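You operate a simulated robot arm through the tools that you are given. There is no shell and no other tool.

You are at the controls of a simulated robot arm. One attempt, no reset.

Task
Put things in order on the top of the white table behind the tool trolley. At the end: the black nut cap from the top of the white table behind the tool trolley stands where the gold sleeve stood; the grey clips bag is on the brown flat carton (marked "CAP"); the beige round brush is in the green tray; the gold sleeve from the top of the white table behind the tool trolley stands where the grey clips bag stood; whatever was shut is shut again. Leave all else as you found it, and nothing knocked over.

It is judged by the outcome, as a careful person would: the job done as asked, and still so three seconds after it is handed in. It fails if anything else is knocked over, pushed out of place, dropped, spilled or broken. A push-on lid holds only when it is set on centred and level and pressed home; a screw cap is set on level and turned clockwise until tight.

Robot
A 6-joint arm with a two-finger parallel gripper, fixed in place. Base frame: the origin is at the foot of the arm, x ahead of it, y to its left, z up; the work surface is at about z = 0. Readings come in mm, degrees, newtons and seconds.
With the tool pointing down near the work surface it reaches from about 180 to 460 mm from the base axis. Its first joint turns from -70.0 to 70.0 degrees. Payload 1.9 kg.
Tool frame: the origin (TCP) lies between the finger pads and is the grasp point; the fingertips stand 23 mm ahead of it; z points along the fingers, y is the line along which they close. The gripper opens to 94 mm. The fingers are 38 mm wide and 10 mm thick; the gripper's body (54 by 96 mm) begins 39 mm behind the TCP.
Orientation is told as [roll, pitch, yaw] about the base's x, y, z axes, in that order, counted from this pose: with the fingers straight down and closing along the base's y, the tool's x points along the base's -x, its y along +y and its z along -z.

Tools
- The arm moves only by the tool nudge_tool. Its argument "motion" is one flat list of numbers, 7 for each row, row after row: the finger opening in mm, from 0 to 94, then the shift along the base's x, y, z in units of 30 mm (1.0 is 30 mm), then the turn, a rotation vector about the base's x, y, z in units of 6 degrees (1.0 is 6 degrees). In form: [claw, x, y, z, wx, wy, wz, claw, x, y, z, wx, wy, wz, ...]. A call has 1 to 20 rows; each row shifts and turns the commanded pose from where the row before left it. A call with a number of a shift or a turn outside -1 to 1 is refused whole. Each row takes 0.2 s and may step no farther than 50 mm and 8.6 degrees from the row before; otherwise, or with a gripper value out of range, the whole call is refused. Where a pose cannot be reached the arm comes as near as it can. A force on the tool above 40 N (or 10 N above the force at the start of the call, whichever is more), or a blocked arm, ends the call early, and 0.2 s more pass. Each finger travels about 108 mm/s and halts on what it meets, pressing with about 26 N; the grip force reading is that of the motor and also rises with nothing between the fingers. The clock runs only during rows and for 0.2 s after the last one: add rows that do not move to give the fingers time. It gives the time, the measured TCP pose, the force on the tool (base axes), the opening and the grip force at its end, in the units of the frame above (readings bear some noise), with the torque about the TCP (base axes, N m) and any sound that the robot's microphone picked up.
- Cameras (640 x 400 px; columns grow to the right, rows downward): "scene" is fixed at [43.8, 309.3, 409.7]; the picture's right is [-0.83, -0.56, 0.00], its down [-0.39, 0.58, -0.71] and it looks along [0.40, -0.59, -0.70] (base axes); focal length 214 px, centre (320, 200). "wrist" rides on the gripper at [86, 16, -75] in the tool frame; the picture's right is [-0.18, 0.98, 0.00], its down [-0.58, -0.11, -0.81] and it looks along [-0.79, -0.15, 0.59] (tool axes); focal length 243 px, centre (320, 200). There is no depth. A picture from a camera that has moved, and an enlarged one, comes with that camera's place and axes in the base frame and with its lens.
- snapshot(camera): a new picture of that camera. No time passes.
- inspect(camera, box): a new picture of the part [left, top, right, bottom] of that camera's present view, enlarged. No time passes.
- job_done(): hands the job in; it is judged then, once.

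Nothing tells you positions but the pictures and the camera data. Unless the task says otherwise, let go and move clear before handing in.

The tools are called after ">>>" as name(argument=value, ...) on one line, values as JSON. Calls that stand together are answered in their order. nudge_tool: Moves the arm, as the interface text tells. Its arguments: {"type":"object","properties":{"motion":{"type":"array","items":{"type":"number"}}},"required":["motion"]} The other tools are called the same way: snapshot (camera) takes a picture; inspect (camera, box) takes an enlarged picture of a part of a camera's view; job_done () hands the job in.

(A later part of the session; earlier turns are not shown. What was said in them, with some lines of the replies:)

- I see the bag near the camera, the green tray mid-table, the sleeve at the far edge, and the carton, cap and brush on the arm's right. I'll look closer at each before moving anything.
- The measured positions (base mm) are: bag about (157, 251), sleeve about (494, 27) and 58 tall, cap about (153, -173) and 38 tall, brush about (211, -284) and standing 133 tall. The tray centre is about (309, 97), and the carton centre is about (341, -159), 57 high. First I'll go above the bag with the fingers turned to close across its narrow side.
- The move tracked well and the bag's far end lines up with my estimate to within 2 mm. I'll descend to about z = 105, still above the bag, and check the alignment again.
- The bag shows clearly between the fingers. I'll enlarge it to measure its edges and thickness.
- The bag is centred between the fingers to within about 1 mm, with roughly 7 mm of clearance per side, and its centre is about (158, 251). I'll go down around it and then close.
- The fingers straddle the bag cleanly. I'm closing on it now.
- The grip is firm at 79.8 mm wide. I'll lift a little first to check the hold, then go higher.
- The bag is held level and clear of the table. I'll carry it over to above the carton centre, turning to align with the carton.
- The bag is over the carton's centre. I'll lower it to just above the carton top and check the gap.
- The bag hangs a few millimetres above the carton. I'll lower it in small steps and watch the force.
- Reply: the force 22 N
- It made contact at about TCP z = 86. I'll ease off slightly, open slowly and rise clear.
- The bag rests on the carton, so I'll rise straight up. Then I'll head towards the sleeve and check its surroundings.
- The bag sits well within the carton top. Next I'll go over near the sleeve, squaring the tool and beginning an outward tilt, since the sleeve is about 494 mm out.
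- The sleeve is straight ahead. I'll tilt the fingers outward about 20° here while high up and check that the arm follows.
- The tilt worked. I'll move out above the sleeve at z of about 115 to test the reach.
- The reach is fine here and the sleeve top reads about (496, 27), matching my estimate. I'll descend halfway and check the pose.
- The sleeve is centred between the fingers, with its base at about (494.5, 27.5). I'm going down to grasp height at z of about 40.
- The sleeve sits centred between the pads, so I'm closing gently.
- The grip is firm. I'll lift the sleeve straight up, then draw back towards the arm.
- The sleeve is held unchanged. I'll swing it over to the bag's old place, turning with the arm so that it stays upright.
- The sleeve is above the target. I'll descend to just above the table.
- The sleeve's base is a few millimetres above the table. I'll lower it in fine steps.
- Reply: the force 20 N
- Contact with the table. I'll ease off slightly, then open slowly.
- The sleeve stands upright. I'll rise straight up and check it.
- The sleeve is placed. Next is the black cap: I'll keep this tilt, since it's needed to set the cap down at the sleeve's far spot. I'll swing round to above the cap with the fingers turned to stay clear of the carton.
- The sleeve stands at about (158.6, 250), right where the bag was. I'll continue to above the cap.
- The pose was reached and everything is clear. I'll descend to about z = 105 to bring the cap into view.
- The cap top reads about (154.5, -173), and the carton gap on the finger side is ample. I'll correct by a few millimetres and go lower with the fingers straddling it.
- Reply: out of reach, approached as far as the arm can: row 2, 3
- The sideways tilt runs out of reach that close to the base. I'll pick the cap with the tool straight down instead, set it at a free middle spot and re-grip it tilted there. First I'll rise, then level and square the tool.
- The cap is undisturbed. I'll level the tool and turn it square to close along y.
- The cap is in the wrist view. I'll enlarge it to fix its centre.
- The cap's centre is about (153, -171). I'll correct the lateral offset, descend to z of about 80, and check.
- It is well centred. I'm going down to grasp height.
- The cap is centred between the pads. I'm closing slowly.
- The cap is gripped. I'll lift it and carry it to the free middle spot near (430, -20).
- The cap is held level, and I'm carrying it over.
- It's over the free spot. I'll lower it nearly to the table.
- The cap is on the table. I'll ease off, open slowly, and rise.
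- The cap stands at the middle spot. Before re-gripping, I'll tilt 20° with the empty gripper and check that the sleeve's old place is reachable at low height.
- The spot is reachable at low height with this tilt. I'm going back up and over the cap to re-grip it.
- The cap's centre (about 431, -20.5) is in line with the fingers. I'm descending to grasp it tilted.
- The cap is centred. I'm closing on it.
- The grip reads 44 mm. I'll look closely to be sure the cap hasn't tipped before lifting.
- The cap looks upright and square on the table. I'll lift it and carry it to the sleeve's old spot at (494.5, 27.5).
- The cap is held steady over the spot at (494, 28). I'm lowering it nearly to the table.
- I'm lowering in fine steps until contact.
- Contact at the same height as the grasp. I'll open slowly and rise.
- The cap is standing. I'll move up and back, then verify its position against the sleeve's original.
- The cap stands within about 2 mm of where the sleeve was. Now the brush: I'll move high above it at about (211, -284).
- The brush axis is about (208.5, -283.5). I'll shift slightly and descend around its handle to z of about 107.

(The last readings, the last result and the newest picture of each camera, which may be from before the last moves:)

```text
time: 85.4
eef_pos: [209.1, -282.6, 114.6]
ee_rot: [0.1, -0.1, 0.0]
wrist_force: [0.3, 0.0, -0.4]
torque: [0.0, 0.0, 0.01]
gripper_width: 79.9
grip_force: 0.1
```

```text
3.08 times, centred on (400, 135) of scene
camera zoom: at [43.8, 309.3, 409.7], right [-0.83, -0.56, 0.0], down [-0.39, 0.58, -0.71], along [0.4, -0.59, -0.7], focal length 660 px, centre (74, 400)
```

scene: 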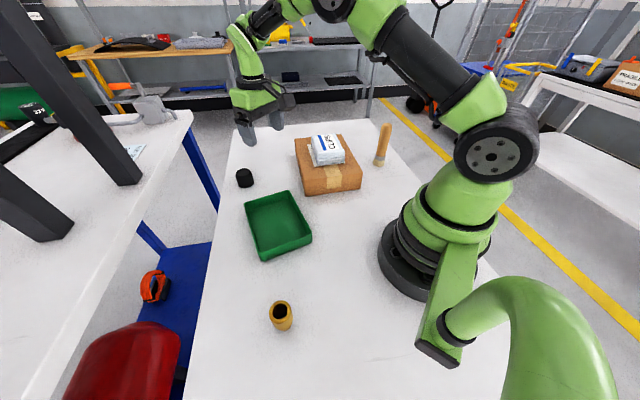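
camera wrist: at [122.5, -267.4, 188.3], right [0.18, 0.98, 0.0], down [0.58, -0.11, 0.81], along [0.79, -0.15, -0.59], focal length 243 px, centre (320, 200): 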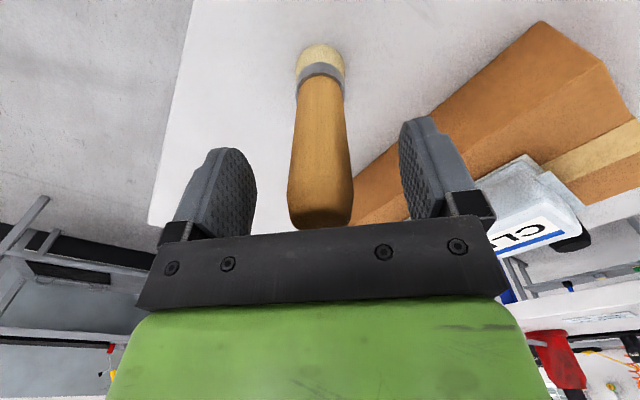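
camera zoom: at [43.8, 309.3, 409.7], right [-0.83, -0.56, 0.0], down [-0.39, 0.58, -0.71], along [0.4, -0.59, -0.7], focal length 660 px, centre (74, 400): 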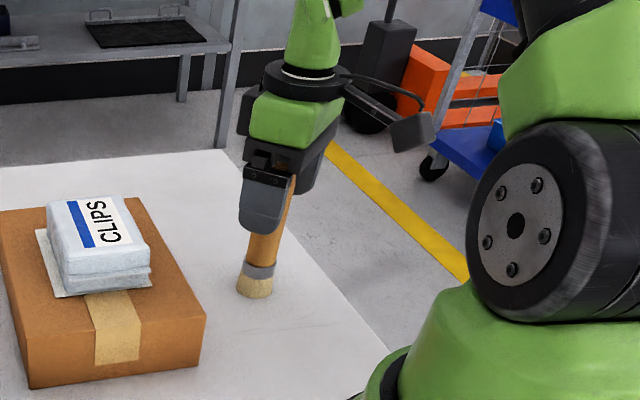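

The handle is centred between the fingers. I'll go slightly lower and close.

>>> nudge_tool(motion=[80, 0, 0, -0.17, 0, 0, 0, 60, 0, 0, 0, 0, 0, 0, 46, 0, 0, 0, 0, 0, 0, 38, 0, 0, 0, 0, 0, 0, 34, 0, 0, 0, 0, 0, 0, 31, 0, 0, 0, 0, 0, 0, 28, 0, 0, 0, 0, 0, 0, 25, 0, 0, 0, 0, 0, 0, 20, 0, 0, 0, 0, 0, 0, 16, 0, 0, 0, 0, 0, 0, 16, 0, 0, 0, 0, 0, 0])

>>> snapshot(camera="wrist")

>>> inspect(camera="scene", box=[340, 70, 460, 200])

```text
time: 87.8
eef_pos: [209.4, -282.3, 109.4]
ee_rot: [0.0, 0.0, 0.0]
wrist_force: [0.3, 0.3, -0.3]
torque: [0.02, 0.03, -0.01]
gripper_width: 31.2
grip_force: 26.1
```

```text
taken
camera wrist: at [122.3, -267.3, 183.1], right [0.18, 0.98, 0.0], down [0.58, -0.11, 0.81], along [0.79, -0.15, -0.59], focal length 243 px, centre (320, 200)
```

wrist: 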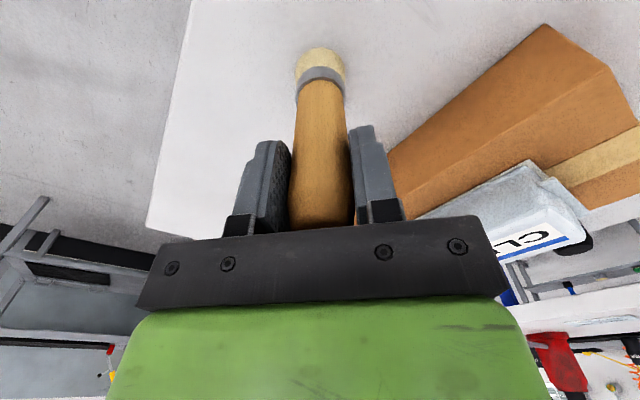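

```text
3.08 times, centred on (400, 135) of scene
camera zoom: at [43.8, 309.3, 409.7], right [-0.83, -0.56, 0.0], down [-0.39, 0.58, -0.71], along [0.4, -0.59, -0.7], focal length 660 px, centre (74, 400)
```

zoom: 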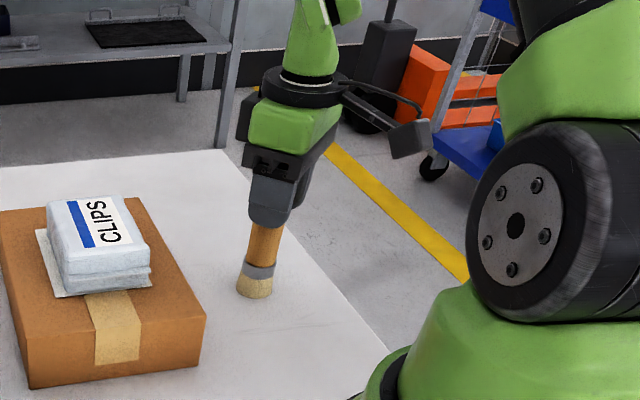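

The brush is gripped at 31 mm. I'll lift it straight up high enough to clear the bag, and look at the tray.

>>> nudge_tool(motion=[16, 0, 0, 0.2, 0, 0, 0, 16, 0, 0, 0.5, 0, 0, 0, 16, 0, 0, 0.8, 0, 0, 0, 16, 0, 0, 0.9, 0, 0, 0, 16, 0, 0, 0.9, 0, 0, 0, 16, 0, 0, 0.9, 0, 0, 0, 16, 0, 0, 0.7, 0, 0, 0, 16, 0, 0, 0, 0, 0, 0])

>>> snapshot(camera="wrist")

>>> inspect(camera="scene", box=[220, 170, 340, 280])

```text
time: 89.6
eef_pos: [210.2, -281.1, 256.9]
ee_rot: [0.0, -0.1, 0.0]
wrist_force: [-0.1, 0.8, -0.7]
torque: [-0.01, 0.03, 0.01]
gripper_width: 31.2
grip_force: 25.9
```

```text
taken
camera wrist: at [123.1, -267.6, 331.1], right [0.18, 0.98, 0.0], down [0.58, -0.11, 0.81], along [0.79, -0.15, -0.59], focal length 243 px, centre (320, 200)
```

wrist: 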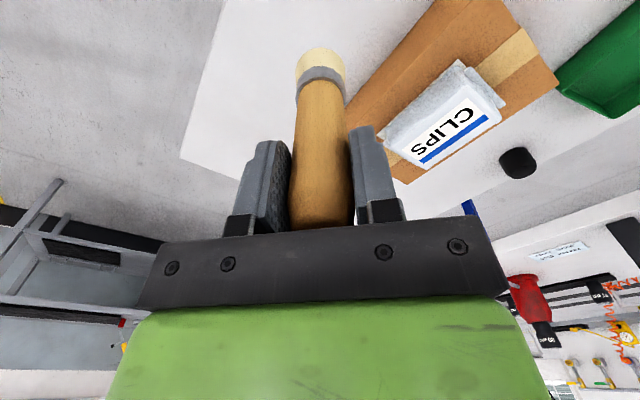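

```text
3.64 times, centred on (280, 225) of scene
camera zoom: at [43.8, 309.3, 409.7], right [-0.83, -0.56, 0.0], down [-0.39, 0.58, -0.71], along [0.4, -0.59, -0.7], focal length 780 px, centre (466, 109)
```

zoom: 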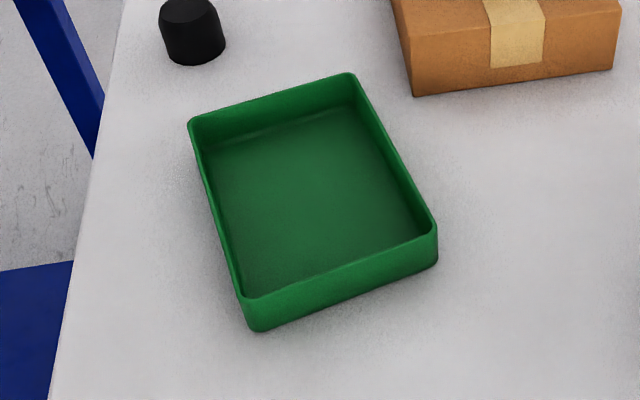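

The brush is held upright, and the tray's centre works out to about (313, 94) with its rim at z of about 29. I'm carrying the brush over above the tray.

>>> nudge_tool(motion=[16, 0.266, 0.962, 0, 0, 0, 0, 16, 0.266, 0.962, 0, 0, 0, 0, 16, 0.266, 0.962, 0, 0, 0, 0, 16, 0.266, 0.962, 0, 0, 0, 0, 16, 0.266, 0.962, 0, 0, 0, 0, 16, 0.266, 0.962, 0, 0, 0, 0, 16, 0.266, 0.962, 0, 0, 0, 0, 16, 0.266, 0.962, 0, 0, 0, 0, 16, 0.266, 0.962, 0, 0, 0, 0, 16, 0.266, 0.962, 0, 0, 0, 0, 16, 0.266, 0.962, 0, 0, 0, 0, 16, 0.266, 0.962, 0, 0, 0, 0, 16, 0.266, 0.962, 0, 0, 0, 0, 16, 0, 0, 0, 0, 0, 0])

>>> snapshot(camera="wrist")

>>> snapshot(camera="scene")

```text
time: 92.6
eef_pos: [311.9, 94.5, 258.0]
ee_rot: [0.1, 0.0, -0.1]
wrist_force: [0.7, -0.3, -1.1]
torque: [0.03, 0.01, 0.0]
gripper_width: 30.9
grip_force: 26.2
```

```text
taken
camera wrist: at [226.6, 109.0, 330.9], right [0.18, 0.98, 0.0], down [0.58, -0.11, 0.81], along [0.79, -0.15, -0.59], focal length 243 px, centre (320, 200)
```

wrist: 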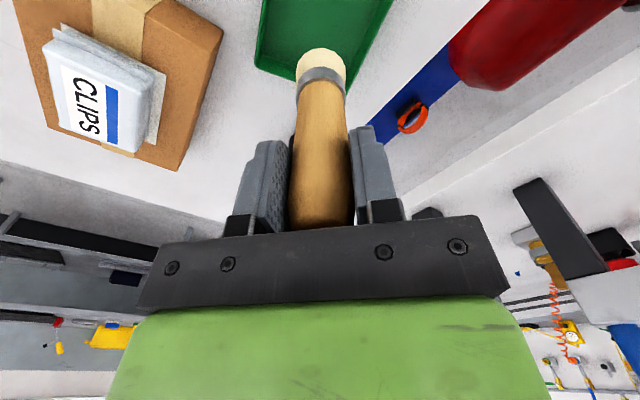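

```text
taken
```

scene: 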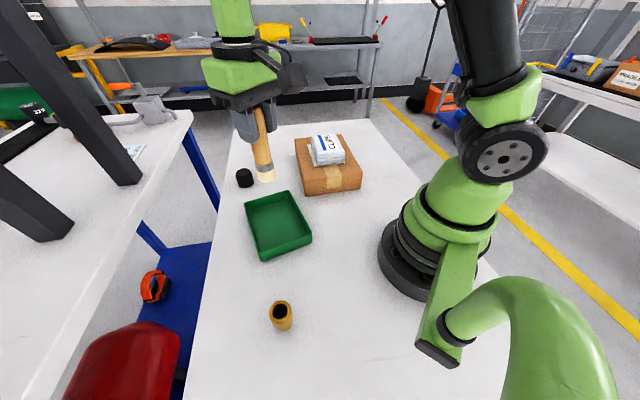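

It's over the tray. I'll lower it partway and check it against the rim.

>>> nudge_tool(motion=[16, 0, 0, -0.8, 0, 0, 0, 16, 0, 0, -0.8, 0, 0, 0, 16, 0, 0, -0.8, 0, 0, 0, 16, 0, 0, -0.8, 0, 0, 0, 16, 0, 0, 0, 0, 0, 0])

>>> snapshot(camera="wrist")

>>> inspect(camera="scene", box=[210, 150, 340, 280])

```text
time: 93.8
eef_pos: [311.9, 94.0, 159.3]
ee_rot: [-0.1, 0.0, 0.0]
wrist_force: [-0.1, 0.3, -1.5]
torque: [0.03, 0.0, -0.03]
gripper_width: 31.0
grip_force: 26.1
```

```text
taken
camera wrist: at [226.3, 109.1, 233.2], right [0.18, 0.98, 0.0], down [0.58, -0.11, 0.81], along [0.79, -0.15, -0.59], focal length 243 px, centre (320, 200)
```

wrist: 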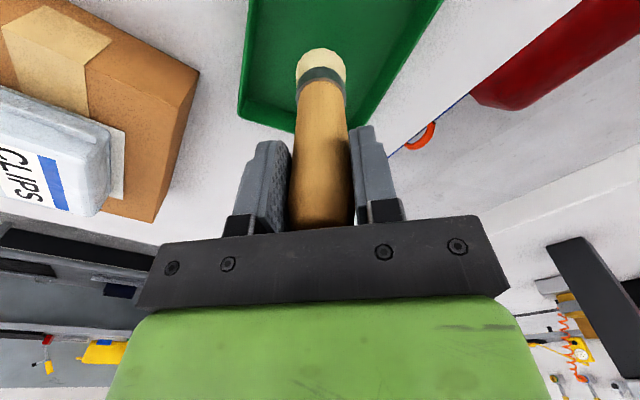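

```text
3.08 times, centred on (275, 215) of scene
camera zoom: at [43.8, 309.3, 409.7], right [-0.83, -0.56, 0.0], down [-0.39, 0.58, -0.71], along [0.4, -0.59, -0.7], focal length 660 px, centre (458, 154)
```

zoom: 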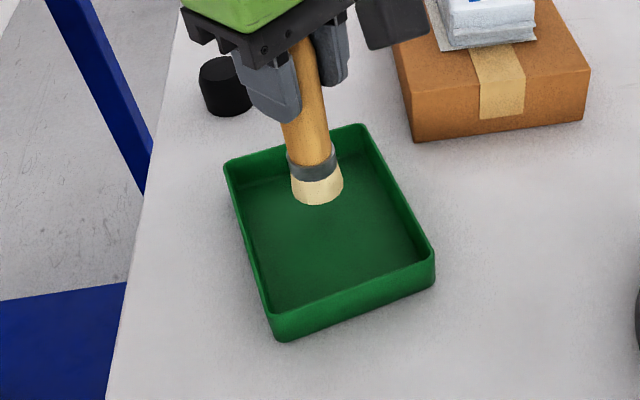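

The bristles are inside the tray outline, near its centre. I'm lowering further.

>>> nudge_tool(motion=[16, 0, 0, -0.5, 0, 0, 0, 16, 0, 0, -0.5, 0, 0, 0, 16, 0, 0, -0.35, 0, 0, 0, 16, 0, 0, 0, 0, 0, 0])

>>> inspect(camera="scene", box=[210, 150, 340, 280])

>>> snapshot(camera="wrist")

```text
time: 94.8
eef_pos: [312.5, 93.7, 120.0]
ee_rot: [0.0, 0.0, 0.0]
wrist_force: [0.1, 1.0, -1.3]
torque: [-0.01, 0.02, 0.01]
gripper_width: 30.9
grip_force: 25.4
```

```text
3.08 times, centred on (275, 215) of scene
camera zoom: at [43.8, 309.3, 409.7], right [-0.83, -0.56, 0.0], down [-0.39, 0.58, -0.71], along [0.4, -0.59, -0.7], focal length 660 px, centre (458, 154)
```

zoom: 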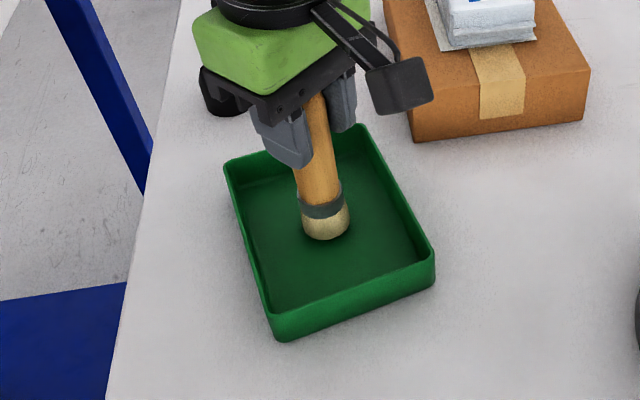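

```text
taken
camera wrist: at [225.8, 108.9, 192.8], right [0.18, 0.98, 0.0], down [0.58, -0.11, 0.81], along [0.79, -0.15, -0.59], focal length 243 px, centre (320, 200)
```

wrist: 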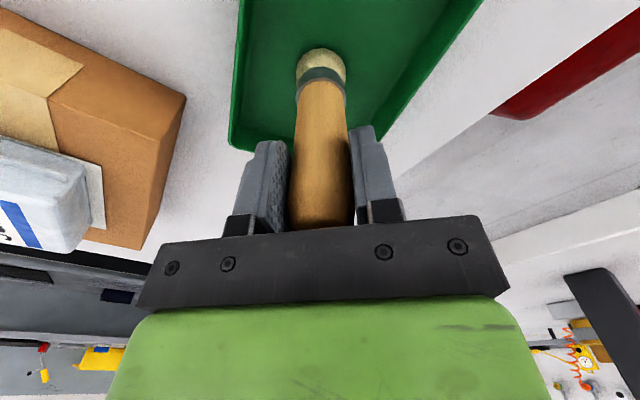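

I'm lowering in fine steps to feel the tray floor.

>>> nudge_tool(motion=[16, 0, 0, -0.05, 0, 0, 0, 16, 0, 0, -0.05, 0, 0, 0, 16, 0, 0, 0, 0, 0, 0])

```text
time: 95.6
eef_pos: [313.5, 93.2, 116.4]
ee_rot: [0.0, 0.0, 0.0]
wrist_force: [-0.4, -0.7, -1.5]
torque: [0.0, 0.01, 0.02]
gripper_width: 31.2
grip_force: 26.0
```

>>> nudge_tool(motion=[16, 0, 0, -0.03, 0, 0, 0, 16, 0, 0, -0.03, 0, 0, 0, 16, 0, 0, 0, 0, 0, 0])

```text
time: 96.4
eef_pos: [314.4, 92.9, 115.4]
ee_rot: [0.0, -0.1, 0.0]
wrist_force: [-0.6, 0.2, -1.1]
torque: [0.02, 0.01, 0.03]
gripper_width: 30.7
grip_force: 26.4
```

>>> nudge_tool(motion=[16, 0, 0, -0.03, 0, 0, 0, 16, 0, 0, -0.03, 0, 0, 0, 16, 0, 0, 0, 0, 0, 0])

```text
time: 97.2
eef_pos: [313.3, 92.8, 113.2]
ee_rot: [0.0, -0.1, 0.0]
wrist_force: [-2.4, 1.1, 9.1]
torque: [0.03, 0.18, -0.02]
gripper_width: 31.4
grip_force: 26.3
```

The floor contact is gentle. I'll open slowly and keep still for a moment.

>>> nudge_tool(motion=[30, 0, 0, 0, 0, 0, 0, 32, 0, 0, 0, 0, 0, 0, 34, 0, 0, 0, 0, 0, 0, 37, 0, 0, 0, 0, 0, 0, 42, 0, 0, 0, 0, 0, 0, 52, 0, 0, 0, 0, 0, 0, 66, 0, 0, 0, 0, 0, 0, 76, 0, 0, 0, 0, 0, 0, 76, 0, 0, 0, 0, 0, 0])

>>> snapshot(camera="wrist")

>>> inspect(camera="scene", box=[210, 150, 340, 280])

```text
time: 99.2
eef_pos: [312.4, 93.6, 112.7]
ee_rot: [-0.1, -0.1, 0.0]
wrist_force: [0.5, -0.2, -0.5]
torque: [0.01, 0.0, 0.02]
gripper_width: 75.8
grip_force: 0.0
```

```text
taken
camera wrist: at [227.0, 107.7, 186.7], right [0.18, 0.98, 0.0], down [0.58, -0.11, 0.81], along [0.79, -0.15, -0.59], focal length 243 px, centre (320, 200)
```

wrist: 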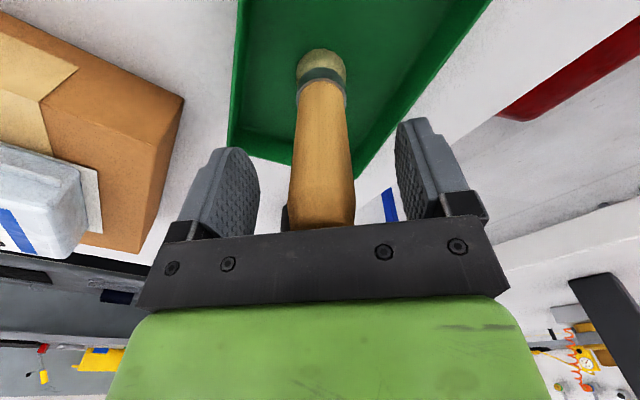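

```text
3.08 times, centred on (275, 215) of scene
camera zoom: at [43.8, 309.3, 409.7], right [-0.83, -0.56, 0.0], down [-0.39, 0.58, -0.71], along [0.4, -0.59, -0.7], focal length 660 px, centre (458, 154)
```

zoom: 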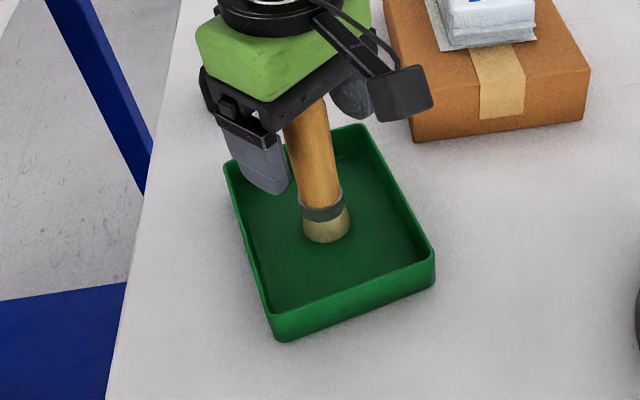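

The brush stands free in the tray. I'll rise straight up clear of it, then back the arm away.

>>> nudge_tool(motion=[76, 0, 0, 0.3, 0, 0, 0, 76, 0, 0, 0.6, 0, 0, 0, 76, 0, 0, 0.8, 0, 0, 0, 76, 0, 0, 0.8, 0, 0, 0, 76, 0, 0, 0.8, 0, 0, 0, 76, 0, 0, 0.8, 0, 0, 0, 76, 0, 0, 0.8, 0, 0, 0, 76, 0, 0, 0, 0, 0, 0])

>>> snapshot(camera="scene")

>>> snapshot(camera="wrist")

```text
time: 101.0
eef_pos: [311.3, 92.4, 260.8]
ee_rot: [-0.1, -0.1, 0.1]
wrist_force: [0.4, 0.9, -0.1]
torque: [0.01, 0.02, 0.0]
gripper_width: 76.0
grip_force: 0.0
```

```text
taken
```

scene: 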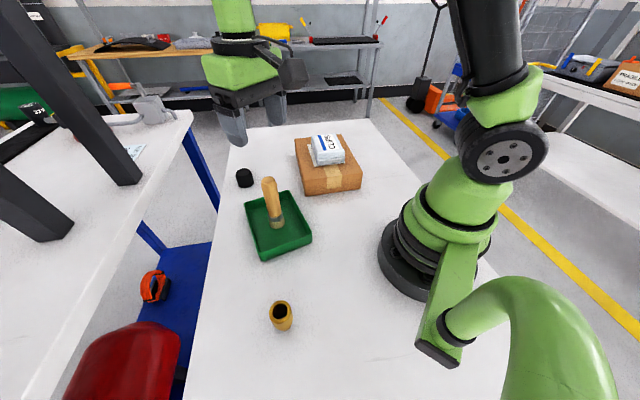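

```text
taken
camera wrist: at [225.5, 107.9, 334.9], right [0.18, 0.98, 0.0], down [0.58, -0.11, 0.81], along [0.79, -0.15, -0.59], focal length 243 px, centre (320, 200)
```

wrist: 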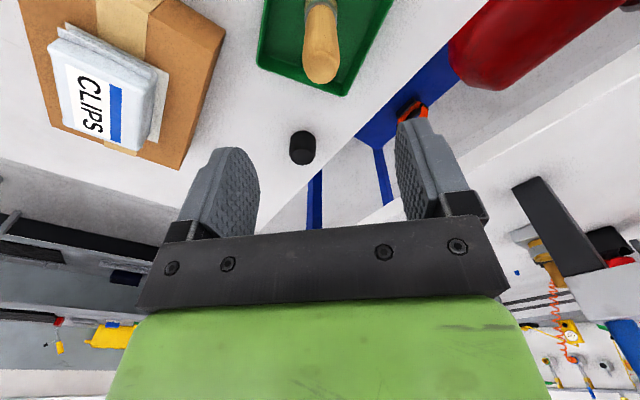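

All four items are in place and standing. I'll move the arm back near its start pose and take a last close look.

>>> nudge_tool(motion=[76, 0.3, -0.75, 0.05, 0, 0, 0, 76, 0.3, -0.75, 0.05, 0, 0, 0, 76, 0.3, -0.75, 0.05, 0, 0, 0, 76, 0.3, -0.75, 0.05, 0, 0, 0, 94, 0, 0, 0, 0, 0, 0, 94, 0, 0, 0, 0, 0, 0])

>>> inspect(camera="scene", box=[220, 110, 420, 235])

>>> inspect(camera="scene", box=[200, 160, 360, 350])

```text
time: 102.4
eef_pos: [351.5, 2.6, 263.7]
ee_rot: [-0.1, 0.0, 0.1]
wrist_force: [-0.3, -0.1, 0.1]
torque: [0.0, 0.0, 0.02]
gripper_width: 94.1
grip_force: 0.1
```

```text
3.20 times, centred on (320, 172) of scene
camera zoom: at [43.8, 309.3, 409.7], right [-0.83, -0.56, 0.0], down [-0.39, 0.58, -0.71], along [0.4, -0.59, -0.7], focal length 686 px, centre (320, 288)
```

zoom: 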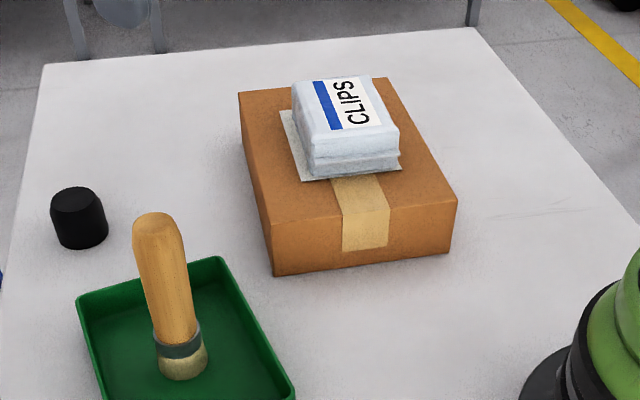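

```text
2.11 times, centred on (280, 255) of scene
camera zoom: at [43.8, 309.3, 409.7], right [-0.83, -0.56, 0.0], down [-0.39, 0.58, -0.71], along [0.4, -0.59, -0.7], focal length 452 px, centre (404, 84)
```

zoom: 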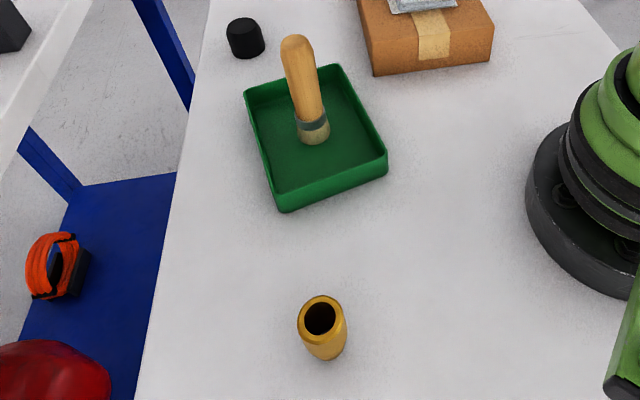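

The bag lies on the carton, the brush stands in the tray, the cap stands at the sleeve's old spot and the sleeve at the bag's. The carton and tray sit exactly where they were, nothing needed opening, and the arm is clear, so I'm handing in.

>>> job_done()

```text
The job is handed in.
```

The table is set out as you asked and the job is handed in; I don't have the judging result. In the last pictures everything was standing and the arm was clear.

- **Grey clips bag:** it lies flat near the middle of the brown carton's top.
- **Gold sleeve:** it stands upright where the bag was, within a millimetre or two by the pictures.
- **Black nut cap:** it stands upright where the sleeve was, about 2 mm off by the pictures. I set it down once at a free spot mid-table, because the arm needed a tilted grip to reach that far.
- **Beige round brush:** it stands on its bristles near the centre of the green tray.

The carton and tray did not move, and nothing was knocked over. I opened nothing, so there was nothing to shut again.
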